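You operate a simulated robot arm through the tools that you are given. There is no shell and no other tool. Be economical: measure what you need, move in short steps, check, and stop when the job is done.

You are at the controls of a simulated robot arm. One attempt, no reset.

## Task
Pour about 40 ml of oil into the measuring cup and put its lid on.
Fine: stand the cup in the oil drip tray first and leave it there; the jug goes back. Set down upright: measuring cup, oil jug.

The check looks at the end state, three seconds after you hand in, the way a careful person would. Anything else that was tipped, shoved, dropped, spilled or broken makes it a failure. A push-on lid holds only when it is set on centred and level and pressed home; a screw cap is set on level and turned clockwise until tight.

## Robot
A 5-joint arm with a two-finger parallel gripper, fixed in place. Base frame: the origin is at the foot of the arm, x ahead of it, y to its left, z up; the work surface is at about z = 0. Lengths are in mm, angles in rad, forces in N, time in s.
With the tool pointing down near the work surface it reaches from about 260 to 600 mm from the base axis. Its first joint turns from -1.152 to 1.152 rad. The tool tilts only in the upright plane through the base axis and itself; it spins freely about its own axis. Payload 1.57 kg.
The tool frame sits at the grasp point between the pads (the TCP): z along the fingers, y along the line on which they close. The tips reach 30 mm beyond it. The gripper opens to 80 mm. The fingers are 17 mm wide and 12 mm thick; the gripper's body (40 by 82 mm) begins 80 mm behind the TCP.
Orientation is told as [roll, pitch, yaw] about the base's x, y, z axes, in that order, counted from this pose: with the fingers straight down and closing along the base's y, the tool's x points along the base's -x, its y along +y and its z along -z.

## Interface
- The arm moves only by the tool nudge_tool. Its arguments are lists of equal length, an entry for each row: "translation": the shift along the base's x, y, z in mm, a list of three; "delta_rot": the turn, a rotation vector about the base's x, y, z in rad, a list of three; "gripper": the opening, from 0 (shut) to 1 (fully open). In form: {"translation": [[x, y, z], ...], "delta_rot": [[ax, ay, az], ...], "gripper": [gripper, ...]}. A call has 1 to 10 rows; each row shifts and turns the commanded pose from where the row before left it. Each row takes 0.2 s and may step no farther than 50 mm and 0.15 rad from the row before; otherwise, or with a gripper value out of range, the whole call is refused. Where a pose cannot be reached the arm comes as near as it can. A force on the tool above 40 N (or 10 N above the force at the start of the call, whichever is more), or a blocked arm, ends the call early, and 0.2 s more pass. The fingers move at their own pace (about 153 mm/s each) and stop on an object; they squeeze with about 36 N. The grip force told is the motor's: it shows also when the fingers shut on nothing. Time passes only in rows, and 0.2 s behind the last, so rows that do not move let the fingers close. The reply holds the time, the measured pose of the TCP, the force on the tool along the base axes, the opening and the grip force, in the units named above and with some noise, with the torque about the TCP (base axes, N m) and any sound that the robot's microphone picked up, and new pictures: "show" is both (left out), scene, wrist or none.
- Cameras (640 x 400 px; columns grow to the right, rows downward): "scene" is fixed at [34, 385.2, 544.5]; the picture's right is [-0.81, -0.59, 0.00], its down [-0.21, 0.29, -0.94] and it looks along [0.55, -0.76, -0.35] (base axes); focal length 310 px, centre (320, 200). "wrist" rides on the gripper at [72, -7, -122] in the tool frame; the picture's right is [0.09, 1.00, 0.00], its down [-0.84, 0.08, -0.54] and it looks along [-0.54, 0.05, 0.84] (tool axes); focal length 238 px, centre (320, 200). There is no depth. A picture from a camera that has moved, and an enlarged one, comes with that camera's place and axes in the base frame and with its lens.
- zoom(camera, box): a new picture of the part [left, top, right, bottom] of that camera's present view, enlarged. No time passes.
- hand_in(): hands the job in; it is judged then, once.

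Work in short steps. Places have to be worked out from the pictures, the camera data and where the tool is seen: move nearer, look again, correct. Check each grasp and each placing, and mend what went wrong. You have 120 turns and 200 pictures in all, those below and enlarged ones among them. Open the gripper and draw the arm clear of the work before you hand the job in, unless the task says otherwise; then end with one line.

The tools are called after "Request:" as a command line: name --argument value ..., lists and objects as JSON in quotes. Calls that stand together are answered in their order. nudge_tool: Moves the arm, as the interface text tells. Its arguments: {"type":"object","properties":{"translation":{"type":"array"},"delta_rot":{"type":"array"},"gripper":{"type":"array"},"show":{"type":"string","enum":["both","scene","wrist","none"]}},"required":["translation","delta_rot","gripper"]} The other tools are called the same way: zoom (camera, box) takes an enlarged picture of a part of a camera's view; hand_in () hands the job in.

At the start:

```text
clock: 0.0
position: [358.9, -230.0, 368.3]
ee_rot: [0.001, 0.001, -0.001]
wrist_force: [0.0, -0.2, -0.2]
moment: [0.0, -0.01, 0.03]
opening: 80.1
grip_force: 0.1
```

scene: 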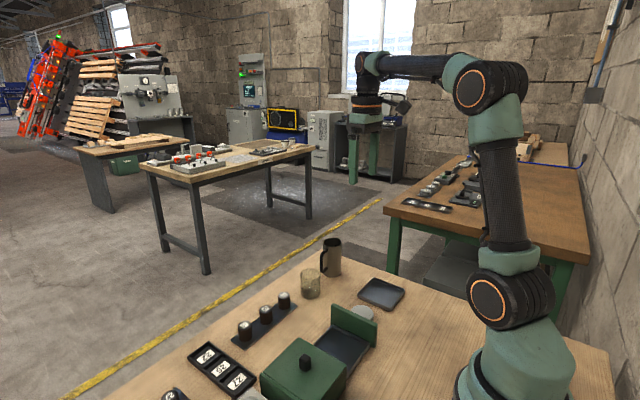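
wrist: 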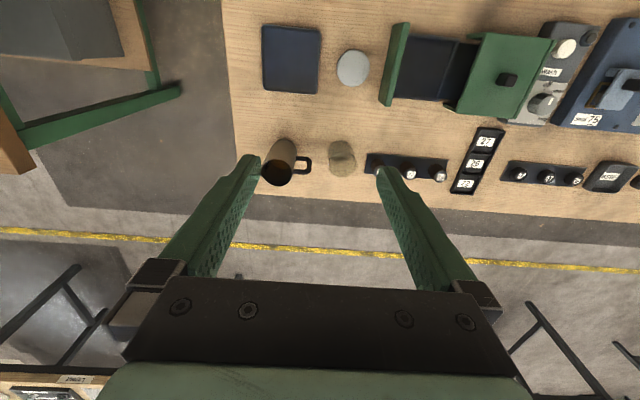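

I'll look closer at the jug, cup, tray and disc before moving.

Request:
zoom --camera "wrist" --box '[230, 10, 400, 200]'

Request:
zoom --camera "scene" --box '[220, 220, 420, 345]'

Request:
zoom --camera "wrist" --box '[380, 10, 640, 200]'

```text
2.11 times, centred on (315, 105) of wrist
camera zoom: at [287.8, -235.5, 491.8], right [-0.09, 1.0, 0.0], down [0.84, 0.08, 0.54], along [0.54, 0.05, -0.84], focal length 502 px, centre (330, 400)
```

zoom: 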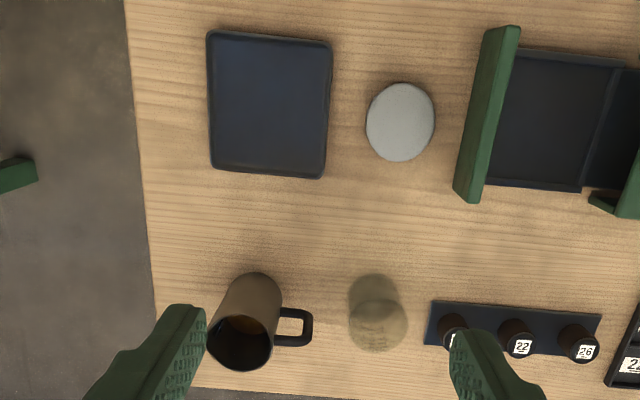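

```text
3.20 times, centred on (320, 282) of scene
camera zoom: at [34.0, 385.2, 544.5], right [-0.81, -0.59, 0.0], down [-0.21, 0.29, -0.94], along [0.55, -0.76, -0.35], focal length 992 px, centre (320, -64)
```

zoom: 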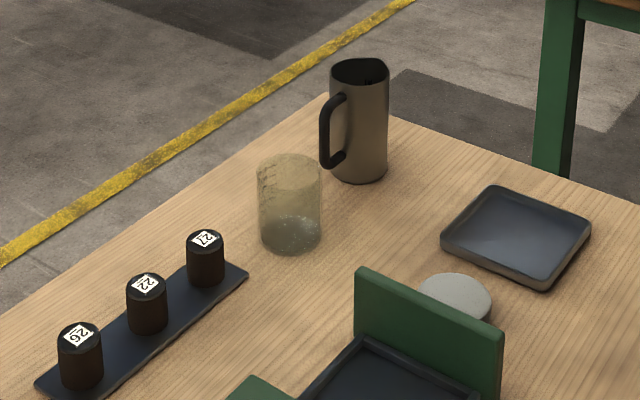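

```text
2.11 times, centred on (510, 105) of wrist
camera zoom: at [287.8, -235.5, 491.8], right [-0.09, 1.0, 0.0], down [0.84, 0.08, 0.54], along [0.54, 0.05, -0.84], focal length 502 px, centre (-80, 400)
```

zoom: 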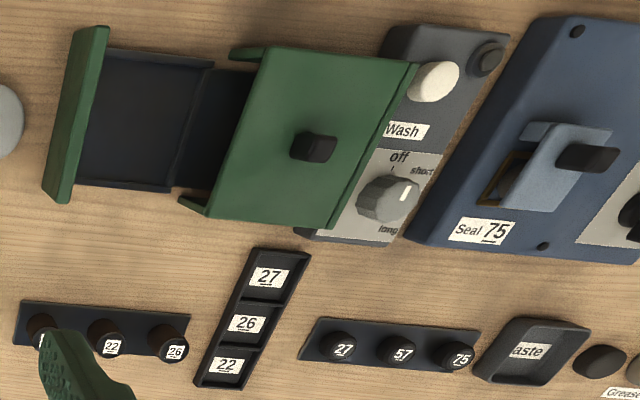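

Estimates: cup ≈ (468, −173), ~75 mm tall; jug ≈ (488, −296), ~100 mm tall, handle towards +y; tray ≈ (308, −289); lid ≈ (314, −177). I'll move above the cup with the tool turned −90° so the fingers close along x.

Request:
nudge_tool --translation '[[11, 5.7, -12], [11, 5.7, -12], [11, 5.7, -12], [11, 5.7, -12], [11, 5.7, -12], [11, 5.7, -12], [11, 5.7, -12], [11, 5.7, -12], [11, 5.7, -12], [10, 5.7, -12]]' --delta_rot '[[0, 0, -0.15], [0, 0, -0.15], [0, 0, -0.15], [0, 0, -0.15], [0, 0, -0.15], [0, 0, -0.15], [0, 0, -0.15], [0, 0, -0.15], [0, 0, -0.15], [0, 0, -0.15]]' --gripper '[1, 1, 1, 1, 1, 1, 1, 1, 1, 1]'

```text
clock: 2.2
position: [467.8, -172.1, 247.4]
ee_rot: [-0.001, 0.0, -1.503]
wrist_force: [-0.2, 0.5, 0.3]
moment: [0.0, 0.0, -0.03]
opening: 79.9
grip_force: 0.1
camera wrist: at [456.8, -99.8, 372.0], right [0.99, 0.16, 0.0], down [0.14, -0.83, 0.54], along [0.09, -0.53, -0.84], focal length 238 px, centre (320, 200)
```

scene: 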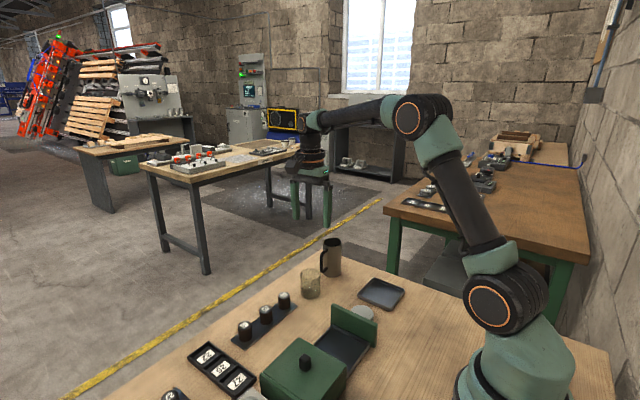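
wrist: 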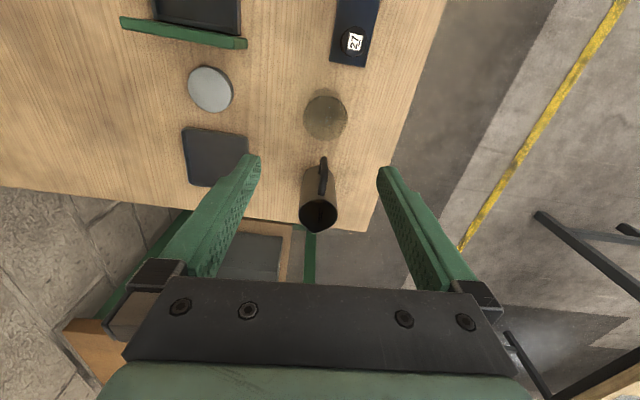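

Zooming the wrist view to refine cup, jug, lid and tray positions.

Request:
zoom --camera "wrist" --box '[170, 50, 400, 240]'

```text
2.11 times, centred on (285, 145) of wrist
camera zoom: at [456.8, -99.8, 372.0], right [0.99, 0.16, 0.0], down [0.14, -0.83, 0.54], along [0.09, -0.53, -0.84], focal length 502 px, centre (394, 316)
```

zoom: 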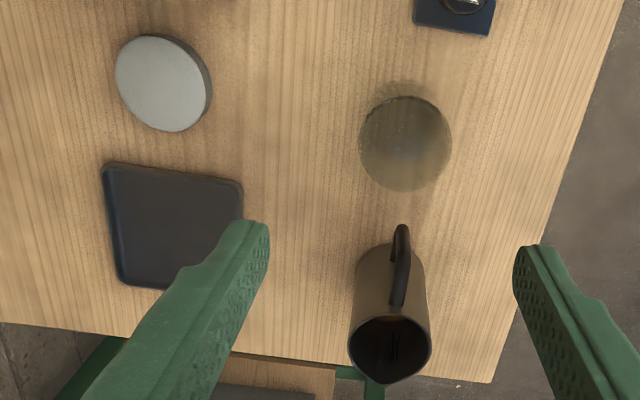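

Refined: cup ≈ (472, −172), jug ≈ (488, −296), tray centre ≈ (315, −286), lid ≈ (312, −174). Lowering above the cup for a check.

Request:
nudge_tool --translation '[[2, 0, -40], [2, 0, -40], [0, 0, -40]]' --delta_rot '[[0, 0, -0.068], [0, 0, 0], [0, 0, 0]]' --gripper '[1, 1, 1]'

Request:
zoom --camera "scene" --box '[240, 200, 400, 320]'

```text
clock: 3.0
position: [472.5, -172.2, 127.3]
ee_rot: [-0.001, -0.001, -1.567]
wrist_force: [0.4, -0.2, 0.4]
moment: [0.01, -0.03, 0.03]
opening: 79.9
grip_force: 0.1
camera wrist: at [465.4, -99.4, 251.7], right [1.0, 0.09, 0.0], down [0.08, -0.84, 0.54], along [0.05, -0.54, -0.84], focal length 238 px, centre (320, 200)
```

scene: 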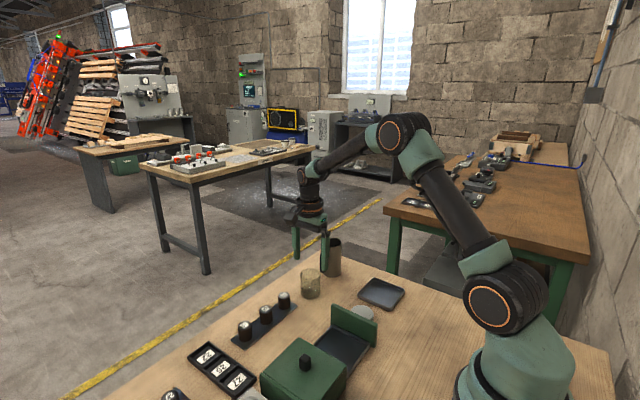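
wrist: 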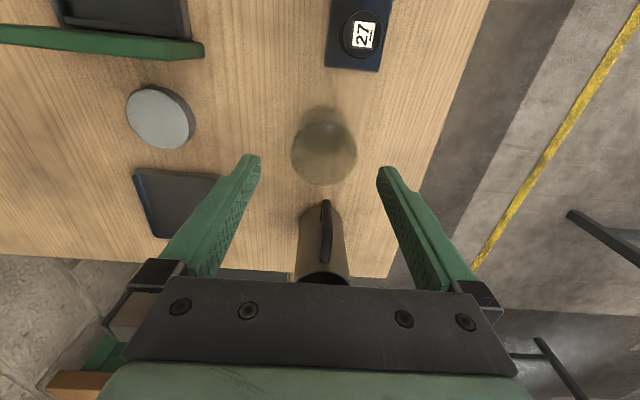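

```text
3.33 times, centred on (320, 260) of scene
camera zoom: at [34.0, 385.2, 544.5], right [-0.81, -0.59, 0.0], down [-0.21, 0.29, -0.94], along [0.55, -0.76, -0.35], focal length 1033 px, centre (320, 0)
```

zoom: 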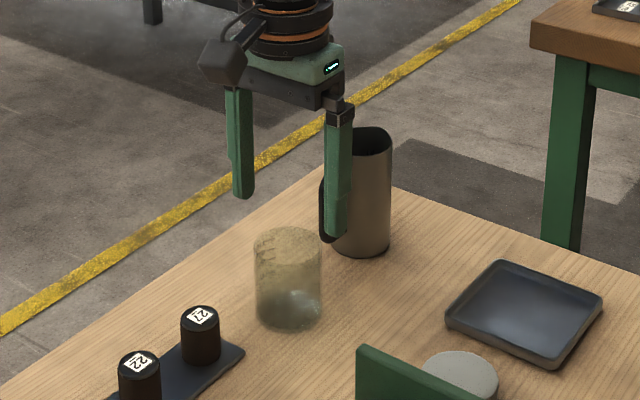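

Cup measures ≈ (474, −170). Descending to z≈52 and closing.

Request:
nudge_tool --translation '[[2, 1.5, -25], [0, 0, -25], [0, 0, -25], [0, 0, 0], [0, 0, 0], [0, 0, 0]]' --delta_rot '[[0, 0, 0], [0, 0, 0], [0, 0, 0], [0, 0, 0], [0, 0, 0], [0, 0, 0]]' --gripper '[1, 1, 1, 0.8, 0.5, 0.5]'

Request:
zoom --camera "scene" --box '[240, 220, 400, 320]'

```text
clock: 4.4
position: [472.6, -170.8, 52.7]
ee_rot: [-0.001, -0.001, -1.567]
wrist_force: [-0.2, -0.8, 0.3]
moment: [0.01, 0.02, -0.01]
opening: 54.5
grip_force: 35.7
camera wrist: at [467.3, -98.5, 177.5], right [1.0, 0.1, 0.0], down [0.08, -0.84, 0.54], along [0.05, -0.54, -0.84], focal length 238 px, centre (320, 200)
```

scene: 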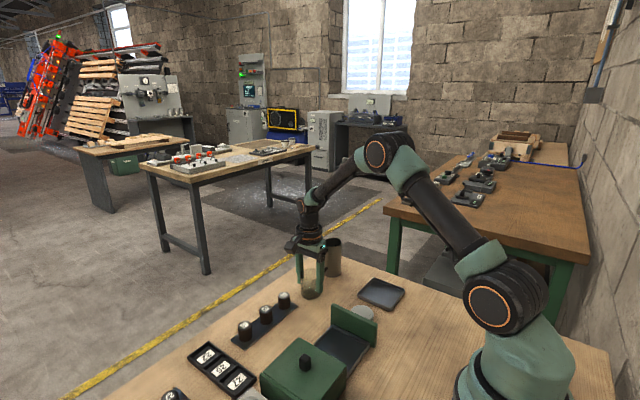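
wrist: 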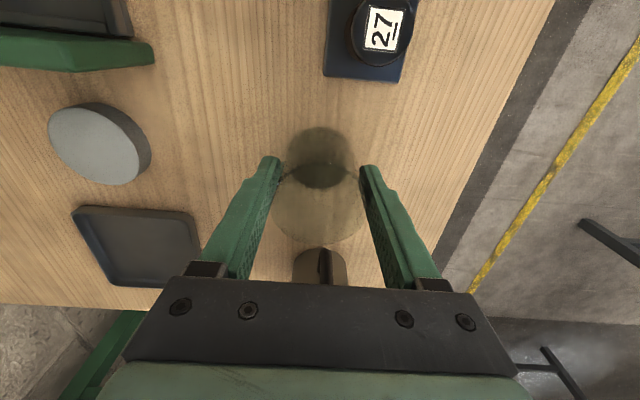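

```text
4.00 times, centred on (320, 270) of scene
camera zoom: at [34.0, 385.2, 544.5], right [-0.81, -0.59, 0.0], down [-0.21, 0.29, -0.94], along [0.55, -0.76, -0.35], focal length 1240 px, centre (320, -80)
```

zoom: 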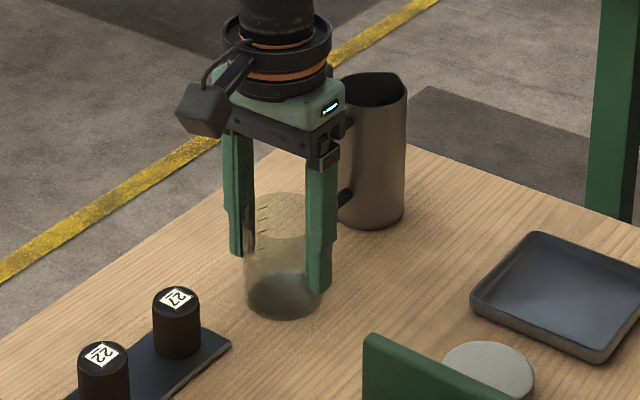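

Held at 54.5 mm. Lifting 80 mm and carrying toward the tray centre.

Request:
nudge_tool --translation '[[0, 0, 25], [0, 0, 30], [0, 0, 30], [-31.5, -23, 0], [-31.5, -23, 0], [-31.5, -23, 0], [-31.5, -23, 0], [-31.5, -23, 0]]' --delta_rot '[[0, 0, 0], [0, 0, 0], [0, 0, 0], [0, 0, 0], [0, 0, 0], [0, 0, 0], [0, 0, 0], [0, 0, 0]]' --gripper '[0.5, 0.5, 0.5, 0.5, 0.5, 0.5, 0.5, 0.5]'

Request:
zoom --camera "scene" --box '[300, 200, 460, 320]'

```text
clock: 6.2
position: [315.4, -284.3, 137.4]
ee_rot: [0.001, 0.001, -1.567]
wrist_force: [0.1, 0.4, -0.7]
moment: [0.01, -0.01, 0.01]
opening: 54.2
grip_force: 36.2
camera wrist: at [309.1, -212.3, 261.7], right [1.0, 0.1, 0.0], down [0.08, -0.84, 0.54], along [0.05, -0.54, -0.84], focal length 238 px, centre (320, 200)
```

scene: 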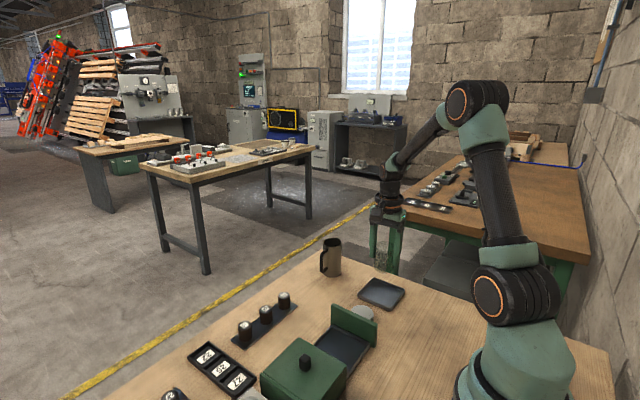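
wrist: 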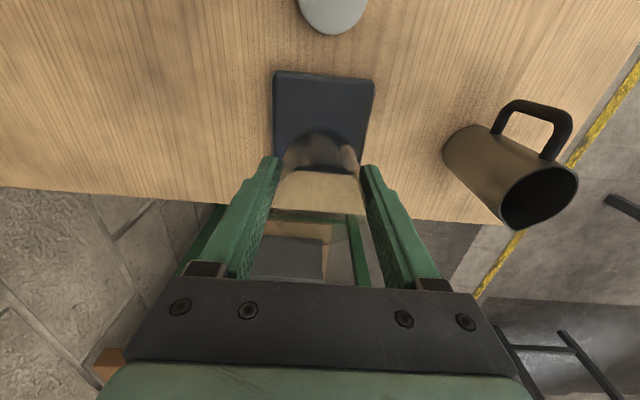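

```text
3.33 times, centred on (380, 260) of scene
camera zoom: at [34.0, 385.2, 544.5], right [-0.81, -0.59, 0.0], down [-0.21, 0.29, -0.94], along [0.55, -0.76, -0.35], focal length 1033 px, centre (120, 0)
```

zoom: 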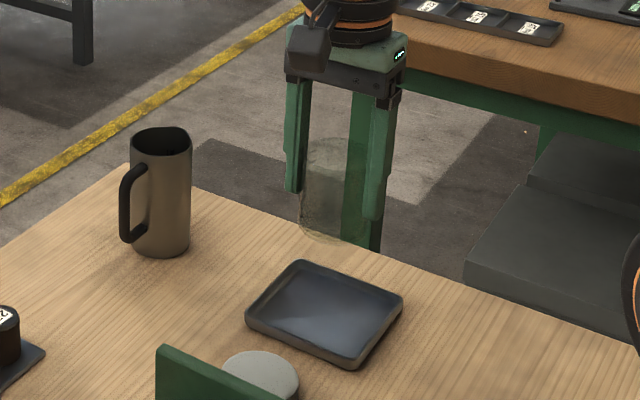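

Tray centre confirmed at ≈ (315, −285). Lowering toward the tray floor.

Request:
nudge_tool --translation '[[0, 0, -25], [0, 0, -25], [0, 0, -22], [0, 0, -3], [0, 0, -2], [0, 0, -1], [0, 0, -1]]' --delta_rot '[[0, 0, 0], [0, 0, 0], [0, 0, 0], [0, 0, 0], [0, 0, 0], [0, 0, 0], [0, 0, 0]]' --gripper '[0.5, 0.5, 0.5, 0.5, 0.5, 0.5, 0.5]'

Request:
zoom --camera "scene" --box '[320, 220, 440, 320]'

```text
clock: 7.8
position: [316.8, -286.4, 58.5]
ee_rot: [0.0, 0.001, -1.568]
wrist_force: [-0.1, 0.6, -0.9]
moment: [0.01, 0.02, -0.01]
opening: 54.0
grip_force: 35.9
camera wrist: at [311.1, -213.4, 183.0], right [1.0, 0.1, 0.0], down [0.08, -0.84, 0.54], along [0.05, -0.54, -0.84], focal length 238 px, centre (320, 200)
```

scene: 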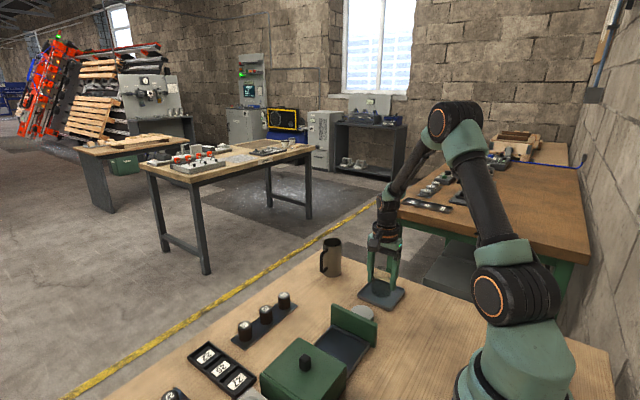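
wrist: 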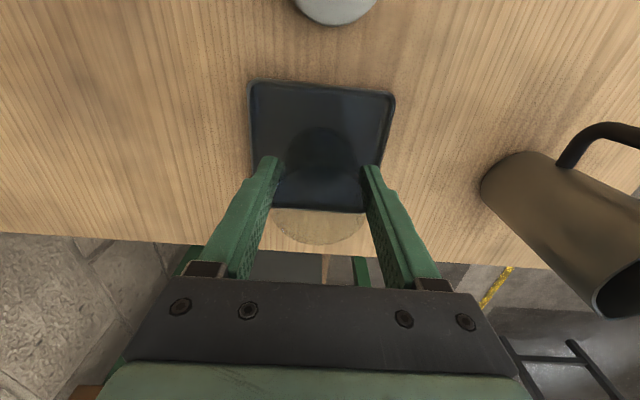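

```text
4.00 times, centred on (380, 270) of scene
camera zoom: at [34.0, 385.2, 544.5], right [-0.81, -0.59, 0.0], down [-0.21, 0.29, -0.94], along [0.55, -0.76, -0.35], focal length 1240 px, centre (80, -80)
```

zoom: 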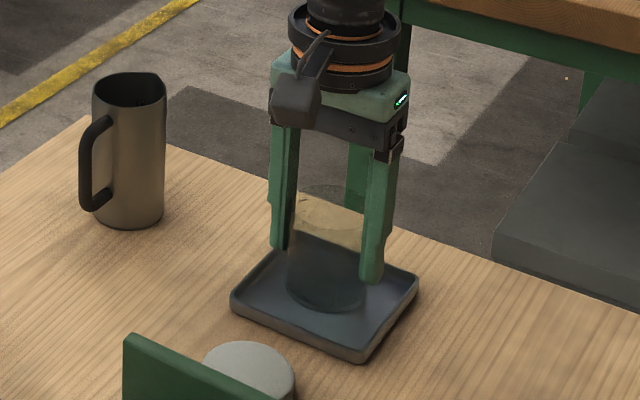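

No contact yet; lowering in 1 mm rows.

Request:
nudge_tool --translation '[[0, 0, -1], [0, 0, -1], [0, 0, 0]]' --delta_rot '[[0, 0, 0], [0, 0, 0], [0, 0, 0]]' --gripper '[0.5, 0.5, 0.5]' --show "none"

```text
clock: 8.6
position: [317.4, -286.3, 59.0]
ee_rot: [-0.001, 0.0, -1.567]
wrist_force: [-0.9, 3.0, 8.5]
moment: [0.15, 0.08, -0.05]
opening: 54.1
grip_force: 35.9
```

Contact with the tray floor (8.5 N up). Releasing gently and rising.

Request:
nudge_tool --translation '[[0, 0, 1], [0, 0, 0], [0, 0, 0], [0, 0, 25], [0, 0, 35], [0, 0, 40]]' --delta_rot '[[0, 0, 0], [0, 0, 0], [0, 0, 0], [0, 0, 0], [0, 0, 0], [0, 0, 0]]' --gripper '[0.5, 0.75, 0.9, 0.95, 1, 1]'

Request:
zoom --camera "scene" --box '[340, 230, 420, 310]'

```text
clock: 10.0
position: [314.0, -285.1, 157.5]
ee_rot: [-0.001, 0.0, -1.568]
wrist_force: [0.0, -0.8, -0.5]
moment: [-0.03, -0.01, -0.03]
opening: 79.9
grip_force: 0.0
camera wrist: at [309.0, -213.4, 282.1], right [1.0, 0.1, 0.0], down [0.08, -0.84, 0.54], along [0.05, -0.54, -0.84], focal length 238 px, centre (320, 200)
```

scene: 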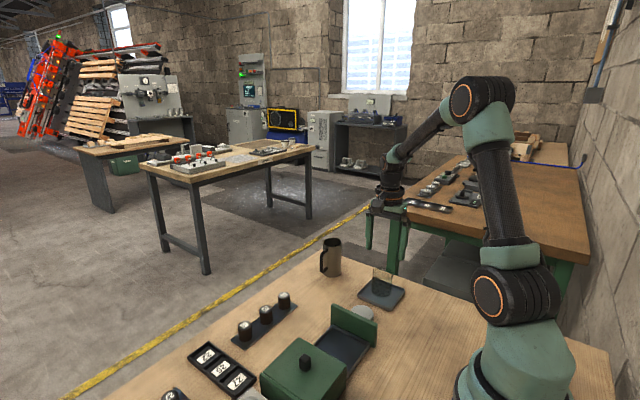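
wrist: 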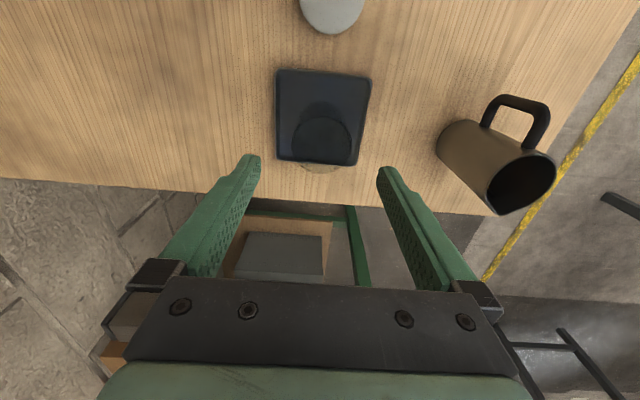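

```text
5.00 times, centred on (380, 270) of scene
camera zoom: at [34.0, 385.2, 544.5], right [-0.81, -0.59, 0.0], down [-0.21, 0.29, -0.94], along [0.55, -0.76, -0.35], focal length 1550 px, centre (20, -150)
```

zoom: 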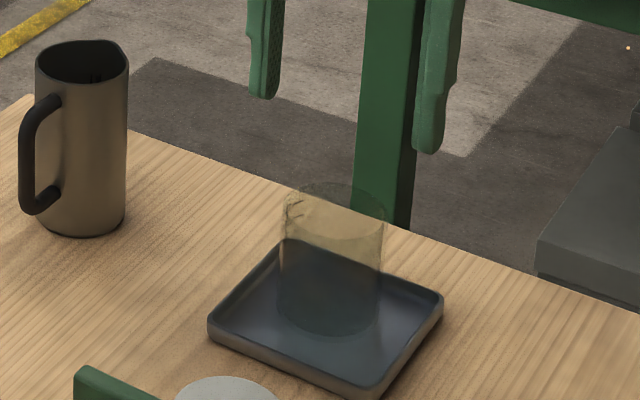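

Cup stands centred in the tray. Moving over the jug (≈ 488, −296) at safe height.

Request:
nudge_tool --translation '[[0, 0, 40], [35, -2, 0], [35, -2, 0], [35, -2, 0], [35, -2, 0], [34, -3, 0]]' --delta_rot '[[0, 0, 0], [0, 0, 0], [0, 0, 0], [0, 0, 0], [0, 0, 0], [0, 0, 0]]' --gripper '[1, 1, 1, 1, 1, 1]'

Request:
zoom --camera "wrist" --box '[240, 90, 400, 230]'

Request:
zoom --camera "scene" --box '[280, 200, 440, 320]'

```text
clock: 11.4
position: [488.9, -297.1, 197.7]
ee_rot: [-0.002, 0.002, -1.567]
wrist_force: [-0.3, 0.2, 0.5]
moment: [0.0, 0.01, 0.01]
opening: 80.1
grip_force: 0.2
camera wrist: at [482.6, -224.7, 321.4], right [1.0, 0.1, 0.0], down [0.08, -0.84, 0.54], along [0.05, -0.54, -0.84], focal length 238 px, centre (320, 200)
```

scene: 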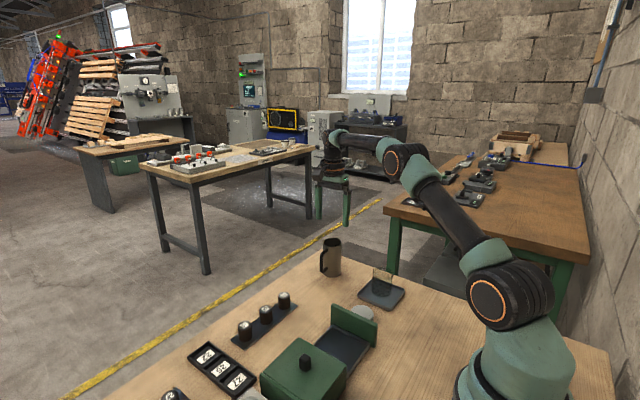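
wrist: 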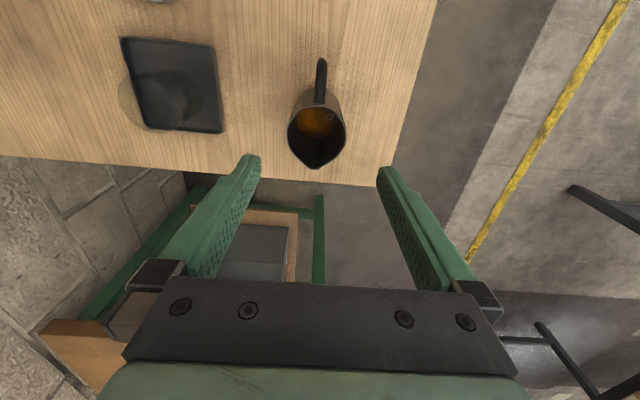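

```text
2.86 times, centred on (320, 160) of wrist
camera zoom: at [482.6, -224.7, 321.4], right [1.0, 0.1, 0.0], down [0.08, -0.84, 0.54], along [0.05, -0.54, -0.84], focal length 681 px, centre (320, 314)
```

zoom: 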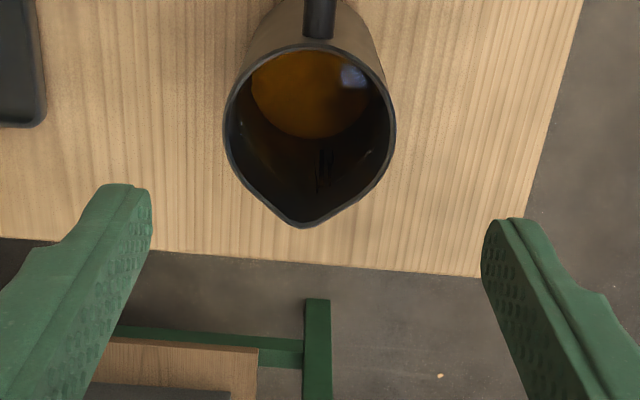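

```text
3.33 times, centred on (360, 260) of scene
camera zoom: at [34.0, 385.2, 544.5], right [-0.81, -0.59, 0.0], down [-0.21, 0.29, -0.94], along [0.55, -0.76, -0.35], focal length 1033 px, centre (187, 0)
```

zoom: 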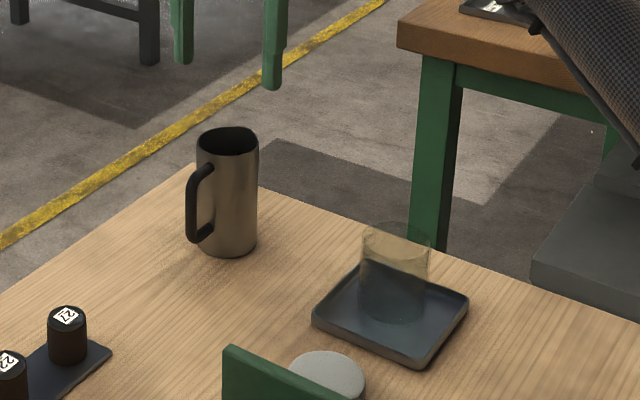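

Jug centre ≈ (486, −296), spout exactly toward −y, handle +y; oil ~35–40 mm deep. Descending to z≈60 with fingers at ±x and gripping.

Request:
nudge_tool --translation '[[-2.5, 1, -35], [0, 0, -35], [0, 0, -35], [0, 0, -33], [0, 0, 0], [0, 0, 0], [0, 0, 0]]' --delta_rot '[[0, 0, 0], [0, 0, 0], [0, 0, 0], [0, 0, 0], [0, 0, 0], [0, 0, 0], [0, 0, 0]]' --gripper '[1, 1, 1, 1, 0.8, 0.5, 0.5]'

Request:
zoom --camera "scene" --box '[260, 200, 420, 320]'

```text
clock: 13.0
position: [489.5, -294.0, 60.7]
ee_rot: [0.0, 0.0, -1.569]
wrist_force: [1.2, 0.3, -0.4]
moment: [0.0, -0.05, -0.01]
opening: 54.7
grip_force: 35.8
camera wrist: at [482.9, -221.6, 183.9], right [1.0, 0.1, 0.0], down [0.08, -0.84, 0.54], along [0.05, -0.54, -0.84], focal length 238 px, centre (320, 200)
```

scene: 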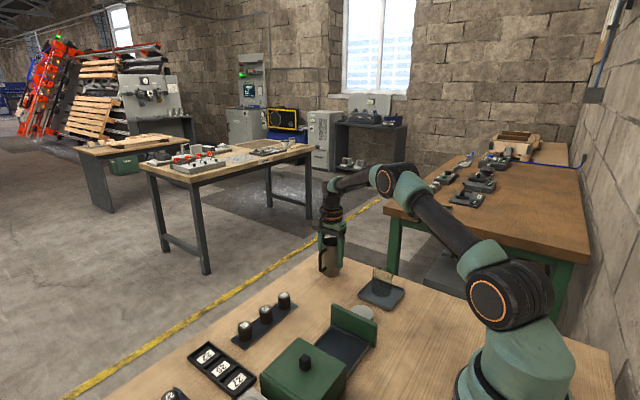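
wrist: 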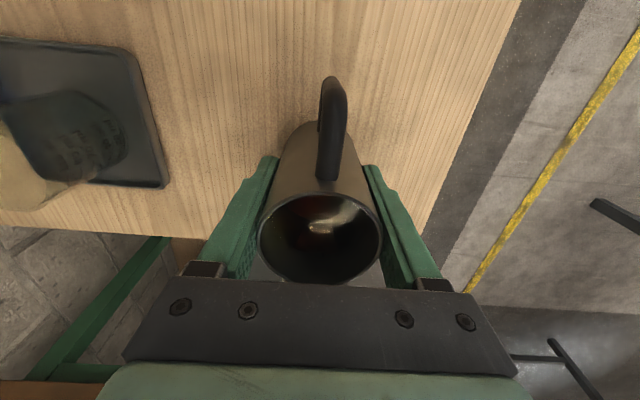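

```text
3.33 times, centred on (340, 260) of scene
camera zoom: at [34.0, 385.2, 544.5], right [-0.81, -0.59, 0.0], down [-0.21, 0.29, -0.94], along [0.55, -0.76, -0.35], focal length 1033 px, centre (253, 0)
```

zoom: 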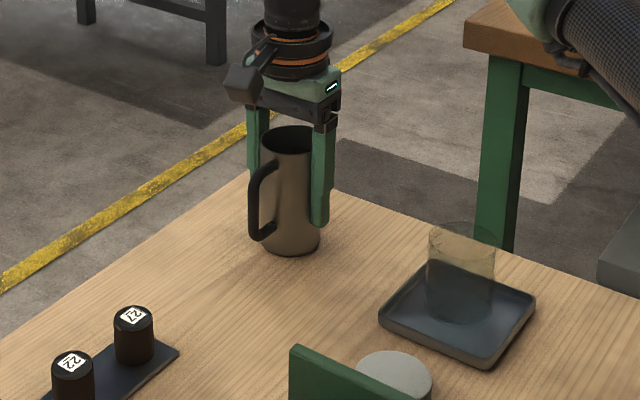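

Firm grip. Lifting 140 mm and measuring the weight.

Request:
nudge_tool --translation '[[0, 0, 15], [0, 0, 25], [0, 0, 30], [0, 0, 30], [0, 0, 25], [0, 0, 15], [0, 0, 0], [0, 0, 0], [0, 0, 0]]' --delta_rot '[[0, 0, 0], [0, 0, 0], [0, 0, 0], [0, 0, 0], [0, 0, 0], [0, 0, 0], [0, 0, 0], [0, 0, 0], [0, 0, 0]]' --gripper '[0.5, 0.5, 0.5, 0.5, 0.5, 0.5, 0.5, 0.5, 0.5]' --show "none"

Request:
nudge_tool --translation '[[-12, -3.3, 0], [-12, -3.3, 0], [-12, -3.3, 0], [-12, -3.3, 0], [-12, -3.3, 0], [-12, -3.3, 0], [-12, -3.3, 0], [-12, -3.3, 0], [-12, -3.3, 0], [-12, -3.3, 0]]' --delta_rot '[[0, 0, -0.15], [0, 0, -0.15], [0, 0, -0.15], [0, 0, -0.15], [0, 0, -0.15], [0, 0, -0.15], [0, 0, -0.15], [0, 0, -0.15], [0, 0, -0.15], [0, 0, -0.15]]' --gripper '[0.5, 0.5, 0.5, 0.5, 0.5, 0.5, 0.5, 0.5, 0.5, 0.5]' --show "none"

Request:
nudge_tool --translation '[[0, 0, 0], [0, 0, 0], [0, 0, 0], [0, 0, 0], [0, 0, 0], [0, 0, 0], [0, 0, 0]]' --delta_rot '[[0, 0, -0.14], [0, 0, -0.14], [0, 0, -0.14], [0, 0, -0.14], [0, 0, -0.14], [0, 0, -0.108], [0, 0, 0]]' --gripper '[0.5, 0.5, 0.5, 0.5, 0.5, 0.5, 0.5]'

```text
clock: 15.0
position: [487.5, -294.7, 198.9]
ee_rot: [-0.001, -0.001, -1.567]
wrist_force: [-0.6, 0.4, -2.1]
moment: [-0.03, 0.02, 0.0]
opening: 55.0
grip_force: 35.8
```

```text
clock: 17.2
position: [367.3, -328.9, 200.2]
ee_rot: [-0.001, 0.0, -3.069]
wrist_force: [0.5, -0.1, -2.3]
moment: [-0.03, -0.02, 0.03]
opening: 54.9
grip_force: 35.9
```

```text
clock: 18.8
position: [328.3, -367.5, 200.8]
ee_rot: [0.0, 0.001, 2.431]
wrist_force: [-0.4, 0.2, -2.7]
moment: [0.0, -0.04, -0.01]
opening: 54.7
grip_force: 36.4
out of reach, approached as far as the arm can: row 5, 6
camera wrist: at [388.1, -409.0, 323.7], right [-0.58, -0.81, 0.0], down [-0.68, 0.49, 0.54], along [-0.44, 0.31, -0.84], focal length 238 px, centre (320, 200)
```

scene: 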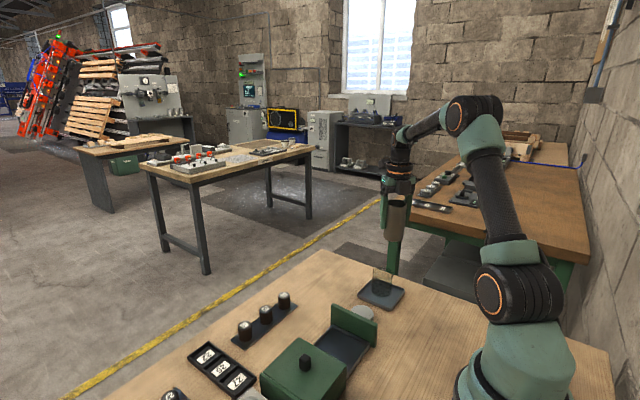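
wrist: 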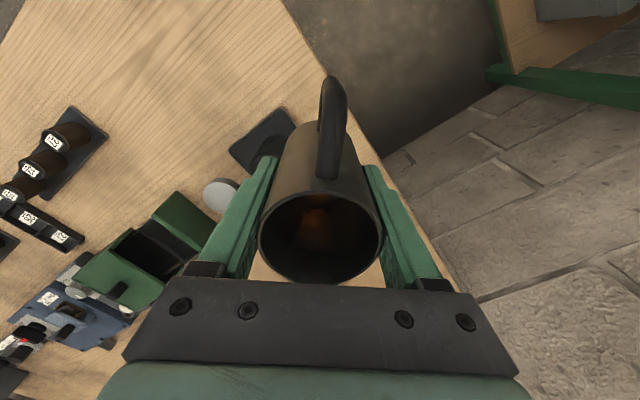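

The spin is limited about 0.13 rad short of facing straight; that's acceptable. I'll back the spin off a little and see where the pose settles.

Request:
nudge_tool --translation '[[0, 0, 0], [0, 0, 0]]' --delta_rot '[[0, 0, 0.15], [0, 0, 0]]' --gripper '[0.5, 0.5]' --show "none"

```text
clock: 19.4
position: [330.5, -367.2, 199.7]
ee_rot: [-0.001, 0.0, 2.559]
wrist_force: [-0.4, 0.7, -1.2]
moment: [-0.03, 0.0, 0.02]
opening: 54.8
grip_force: 36.4
```

Moving to the pre-pour station behind the cup (radius ≈ 490, angle −0.734).

Request:
nudge_tool --translation '[[11, 13, 0], [11, 13, 0], [11.5, 12.5, 0], [0, 0, 0]]' --delta_rot '[[0, 0, 0.03], [0, 0, 0], [0, 0, 0], [0, 0, 0]]' --gripper '[0.5, 0.5, 0.5, 0.5]'

```text
clock: 20.4
position: [362.6, -329.7, 200.3]
ee_rot: [0.001, 0.0, 2.589]
wrist_force: [-0.5, -0.2, -2.7]
moment: [0.04, 0.01, -0.01]
opening: 54.9
grip_force: 36.5
camera wrist: at [427.5, -361.6, 323.9], right [-0.45, -0.9, 0.0], down [-0.75, 0.37, 0.54], along [-0.49, 0.24, -0.84], focal length 238 px, centre (320, 200)
```

scene: 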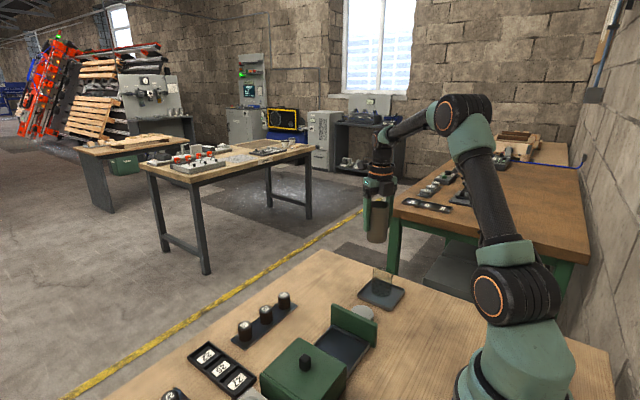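
wrist: 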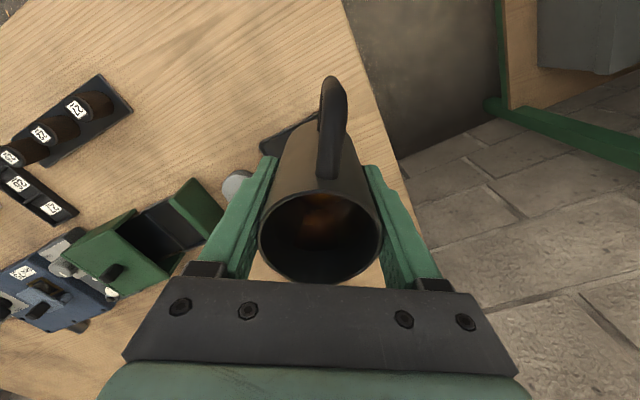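

Oil sits well below the rim. Tilting by 0.84 rad in place (axis perpendicular to the radial plane) to test reach.

Request:
nudge_tool --translation '[[0, 0, 0], [0, 0, 0], [0, 0, 0], [0, 0, 0], [0, 0, 0], [0, 0, 0], [0, 0, 0], [0, 0, 0], [0, 0, 0]]' --delta_rot '[[-0.0706, -0.0777, 0], [-0.0706, -0.0777, 0], [-0.0706, -0.0777, 0], [-0.0706, -0.0777, 0], [-0.0706, -0.0777, 0], [-0.0706, -0.0777, 0], [-0.0706, -0.0777, 0], [-0.0706, -0.0777, 0], [0, 0, 0]]' --gripper '[0.5, 0.5, 0.5, 0.5, 0.5, 0.5, 0.5, 0.5, 0.5]'

Request:
zoom --camera "scene" --box '[320, 160, 480, 320]'

```text
clock: 22.4
position: [362.5, -330.1, 198.5]
ee_rot: [0.199, 0.822, 2.678]
wrist_force: [0.7, -0.3, -1.9]
moment: [0.02, 0.02, 0.01]
opening: 54.9
grip_force: 35.8
camera wrist: at [343.5, -283.8, 334.7], right [-0.51, -0.83, 0.2], down [-0.85, 0.46, -0.24], along [0.11, -0.3, -0.95], focal length 238 px, centre (320, 200)
```

scene: 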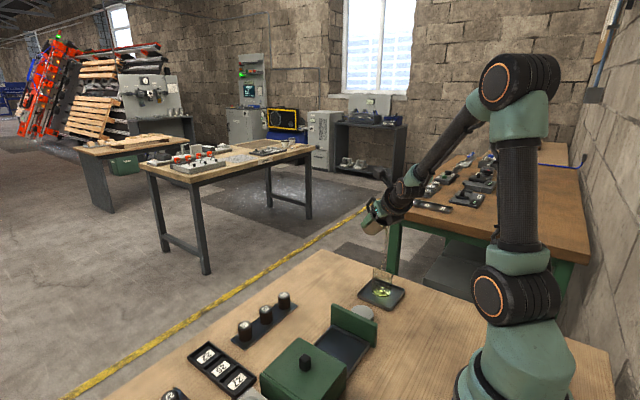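
wrist: 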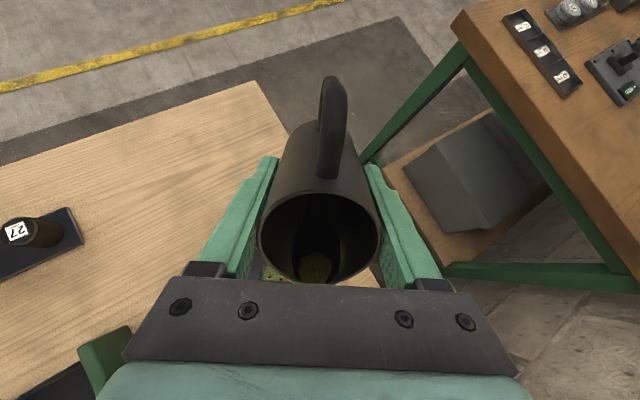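

```text
2.50 times, centred on (400, 240) of scene
camera zoom: at [34.0, 385.2, 544.5], right [-0.81, -0.59, 0.0], down [-0.21, 0.29, -0.94], along [0.55, -0.76, -0.35], focal length 775 px, centre (120, 100)
```

zoom: 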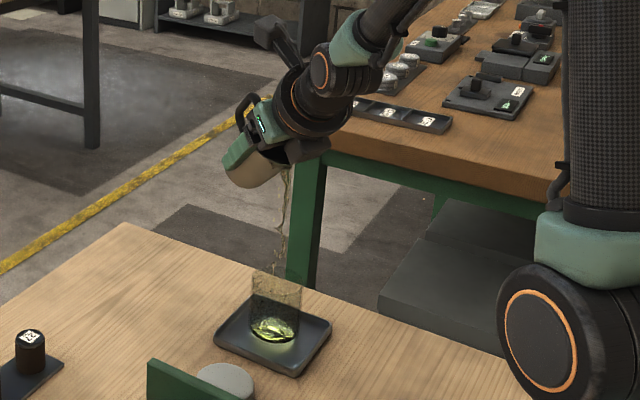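

It is already pouring, into the cup — tilting back at once to stop and read the amount.

Request:
nudge_tool --translation '[[0, 0, 0], [0, 0, 0]]' --delta_rot '[[0.098, 0.108, 0], [0.098, 0.108, 0]]' --gripper '[0.5, 0.5]'

Request:
zoom --camera "scene" --box '[350, 240, 420, 310]'

```text
clock: 23.0
position: [361.7, -328.9, 198.9]
ee_rot: [0.111, 0.536, 2.62]
wrist_force: [-0.3, -0.3, -2.5]
moment: [0.04, 0.05, 0.01]
opening: 54.6
grip_force: 35.9
camera wrist: at [373.5, -311.0, 341.8], right [-0.47, -0.87, 0.14], down [-0.87, 0.48, 0.04], along [-0.11, -0.1, -0.99], focal length 238 px, centre (320, 200)
```

scene: 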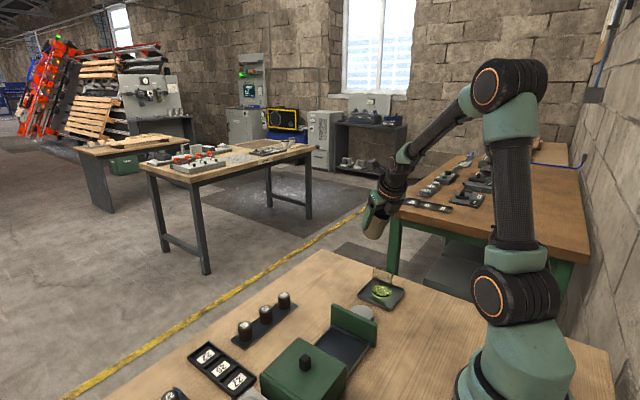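
wrist: 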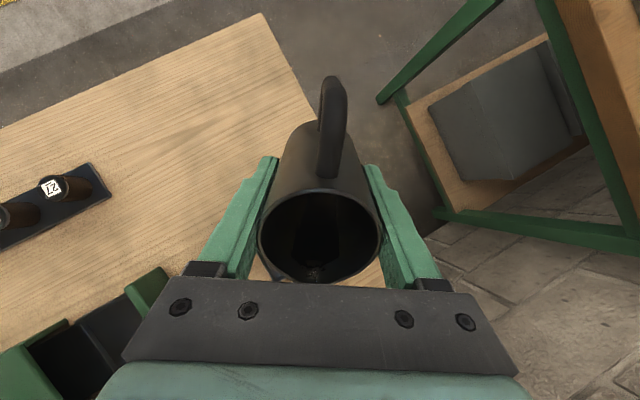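

```text
5.71 times, centred on (385, 275) of scene
camera zoom: at [34.0, 385.2, 544.5], right [-0.81, -0.59, 0.0], down [-0.21, 0.29, -0.94], along [0.55, -0.76, -0.35], focal length 1771 px, centre (-51, -229)
```

zoom: 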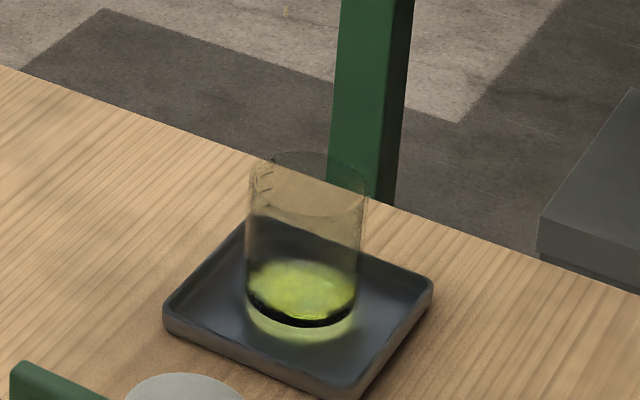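

Pour stopped. Waiting a moment and reading the cup level closely.

Request:
nudge_tool --translation '[[0, 0, 0], [0, 0, 0], [0, 0, 0]]' --delta_rot '[[0, 0, 0], [0, 0, 0], [0, 0, 0]]' --gripper '[0.5, 0.5, 0.5]' --show "none"

Request:
zoom --camera "scene" --box '[370, 250, 405, 300]'

```text
clock: 23.8
position: [362.9, -328.3, 200.9]
ee_rot: [0.112, 0.537, 2.62]
wrist_force: [0.6, 0.3, -2.8]
moment: [0.04, -0.01, -0.01]
opening: 54.8
grip_force: 35.6
```

```text
8.00 times, centred on (388, 275) of scene
camera zoom: at [34.0, 385.2, 544.5], right [-0.81, -0.59, 0.0], down [-0.21, 0.29, -0.94], along [0.55, -0.76, -0.35], focal length 2480 px, centre (-220, -400)
```

zoom: 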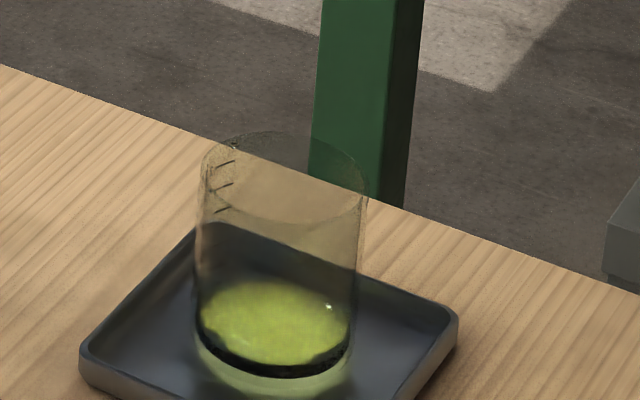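

The level looks very low (a few ml). Zooming tighter on the marks to calibrate.

Request:
zoom --camera "scene" --box '[376, 252, 400, 276]'

Request:
zoom --camera "scene" --box '[376, 276, 400, 302]'

```text
16.00 times, centred on (388, 264) of scene
camera zoom: at [34.0, 385.2, 544.5], right [-0.81, -0.59, 0.0], down [-0.21, 0.29, -0.94], along [0.55, -0.76, -0.35], focal length 4960 px, centre (-768, -824)
```

zoom: 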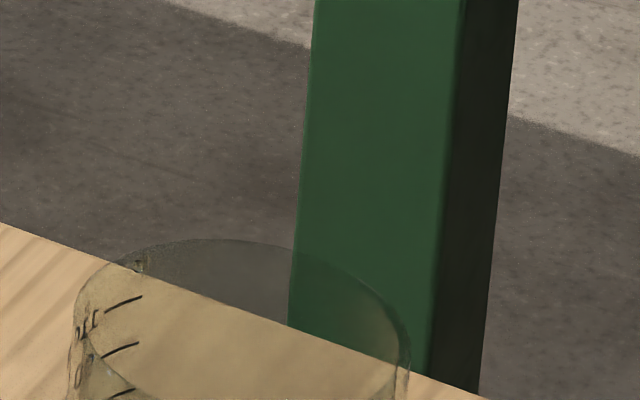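

```text
15.38 times, centred on (388, 289) of scene
camera zoom: at [34.0, 385.2, 544.5], right [-0.81, -0.59, 0.0], down [-0.21, 0.29, -0.94], along [0.55, -0.76, -0.35], focal length 4769 px, centre (-726, -1169)
```

zoom: 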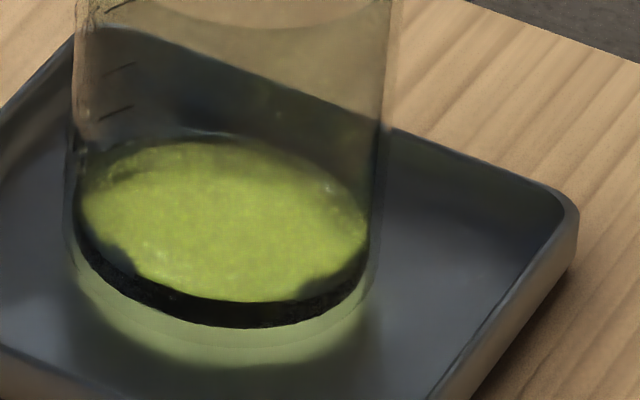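

Several ticks are visible on the back-left wall. One more zoom spanning them.

Request:
zoom --camera "scene" --box '[376, 268, 392, 286]'

```text
16.00 times, centred on (384, 277) of scene
camera zoom: at [34.0, 385.2, 544.5], right [-0.81, -0.59, 0.0], down [-0.21, 0.29, -0.94], along [0.55, -0.76, -0.35], focal length 4960 px, centre (-704, -1032)
```

zoom: 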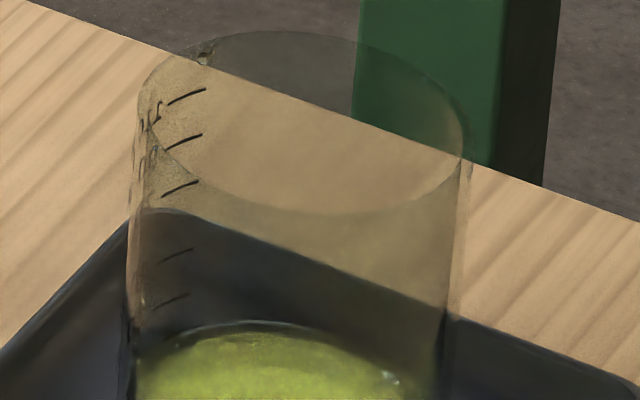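

The ticks need their labels. I'll bring the jug upright and shift sideways so the wrist camera sees the labelled side of the cup.

Request:
nudge_tool --translation '[[0, 0, 0], [0, 0, 0], [0, 0, 0], [0, 0, 0], [15, 16, -8], [15, 16, -8], [15, 16, -8], [15, 16, -8], [0, 0, 0]]' --delta_rot '[[0.0917, 0.1008, 0], [0.0917, 0.1008, 0], [0.0917, 0.1008, 0], [0.0917, 0.1008, 0], [0, 0, 0], [0, 0, 0], [0, 0, 0], [0, 0, 0], [0, 0, 0]]' --gripper '[0.5, 0.5, 0.5, 0.5, 0.5, 0.5, 0.5, 0.5, 0.5]' --show "wrist"

```text
clock: 25.8
position: [388.1, -309.0, 166.4]
ee_rot: [0.0, 0.004, 2.6]
wrist_force: [-0.4, -0.3, -2.4]
moment: [-0.03, 0.02, -0.01]
opening: 55.0
grip_force: 35.6
out of reach, approached as far as the arm can: row 6, 7, 8
camera wrist: at [453.3, -339.3, 290.8], right [-0.43, -0.9, 0.0], down [-0.76, 0.37, 0.54], along [-0.49, 0.23, -0.84], focal length 238 px, centre (320, 200)
```

wrist: 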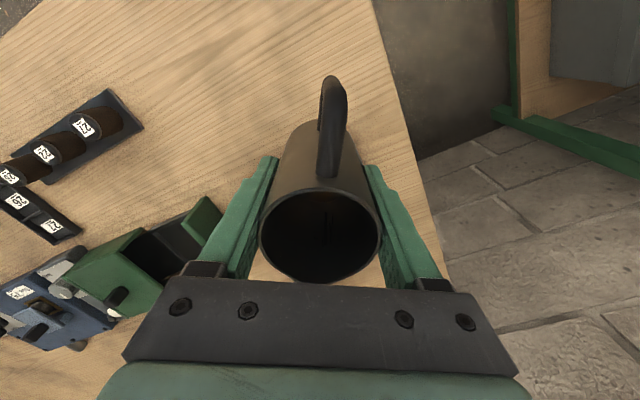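

Turning the tool back a bit as I shift, to stay within the spin range.

Request:
nudge_tool --translation '[[8, 22, -5], [8, 22, -5], [8, 22, -5], [8, 23, -5], [0, 0, 0]]' --delta_rot '[[0, 0, 0.15], [0, 0, 0.15], [0, 0, 0.15], [0, 0, 0.15], [0, 0, 0]]' --gripper '[0.5, 0.5, 0.5, 0.5, 0.5]' --show "wrist"

```text
clock: 27.0
position: [418.6, -219.8, 146.5]
ee_rot: [0.003, 0.004, -3.092]
wrist_force: [0.1, 0.5, -1.9]
moment: [0.02, 0.0, 0.02]
opening: 54.7
grip_force: 36.1
camera wrist: at [491.1, -208.8, 270.6], right [0.14, -0.99, 0.0], down [-0.83, -0.12, 0.54], along [-0.53, -0.08, -0.84], focal length 238 px, centre (320, 200)
```

wrist: 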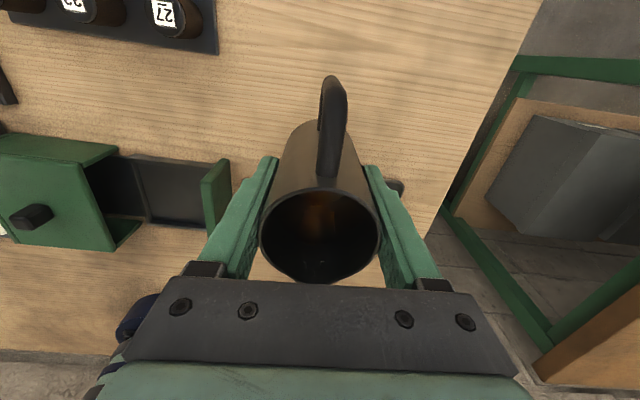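

Cup is hidden here. At the jug's home pose the label was visible, so I go there holding the jug just above the table.

Request:
nudge_tool --translation '[[7, -7.6, 0], [7, -7.6, 0], [7, -7.6, 0], [7, -7.6, 0], [7, -7.6, 0], [7, -7.6, 0], [7, -7.6, 0], [7, -7.6, 0], [7, -7.6, 0], [7, -7.6, 0]]' --delta_rot '[[0, 0, 0.15], [0, 0, 0.15], [0, 0, 0.15], [0, 0, 0.15], [0, 0, 0.15], [0, 0, 0.15], [0, 0, 0.15], [0, 0, 0.15], [0, 0, 0.15], [0, 0, 0.15]]' --gripper '[0.5, 0.5, 0.5, 0.5, 0.5, 0.5, 0.5, 0.5, 0.5, 0.5]' --show "none"

Request:
nudge_tool --translation '[[0, 0, -25], [0, 0, -25], [0, 0, -20], [0, 0, 0]]' --delta_rot '[[0, 0, 0], [0, 0, 0], [0, 0, 0], [0, 0, 0]]' --gripper '[0.5, 0.5, 0.5, 0.5]' --show "wrist"

Request:
zoom --camera "wrist" --box '[0, 80, 160, 240]'

```text
clock: 29.2
position: [490.3, -296.4, 147.3]
ee_rot: [-0.001, 0.001, -1.594]
wrist_force: [-0.5, -0.5, -3.1]
moment: [0.01, 0.0, -0.01]
opening: 55.0
grip_force: 35.6
```

```text
clock: 30.2
position: [490.3, -296.8, 76.1]
ee_rot: [0.0, 0.0, -1.595]
wrist_force: [-0.3, 0.2, -3.2]
moment: [0.01, 0.0, -0.01]
opening: 54.7
grip_force: 35.5
camera wrist: at [485.9, -224.0, 200.3], right [1.0, 0.07, 0.0], down [0.06, -0.84, 0.54], along [0.04, -0.54, -0.84], focal length 238 px, centre (320, 200)
```

wrist: 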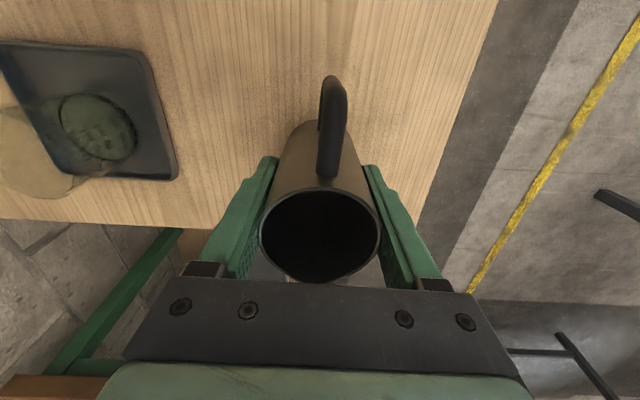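

```text
2.50 times, centred on (80, 160) of wrist
camera zoom: at [485.9, -224.0, 200.3], right [1.0, 0.07, 0.0], down [0.06, -0.84, 0.54], along [0.04, -0.54, -0.84], focal length 596 px, centre (920, 300)
```

zoom: 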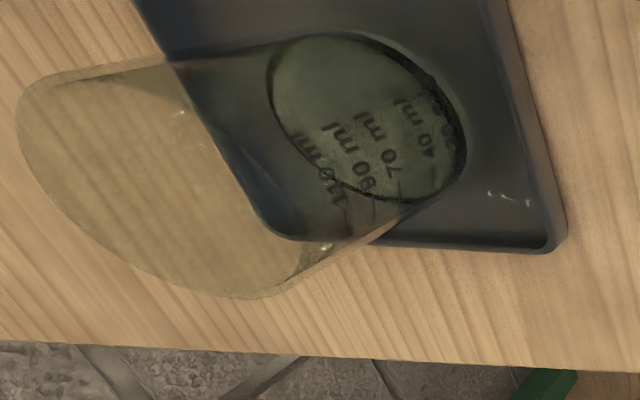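

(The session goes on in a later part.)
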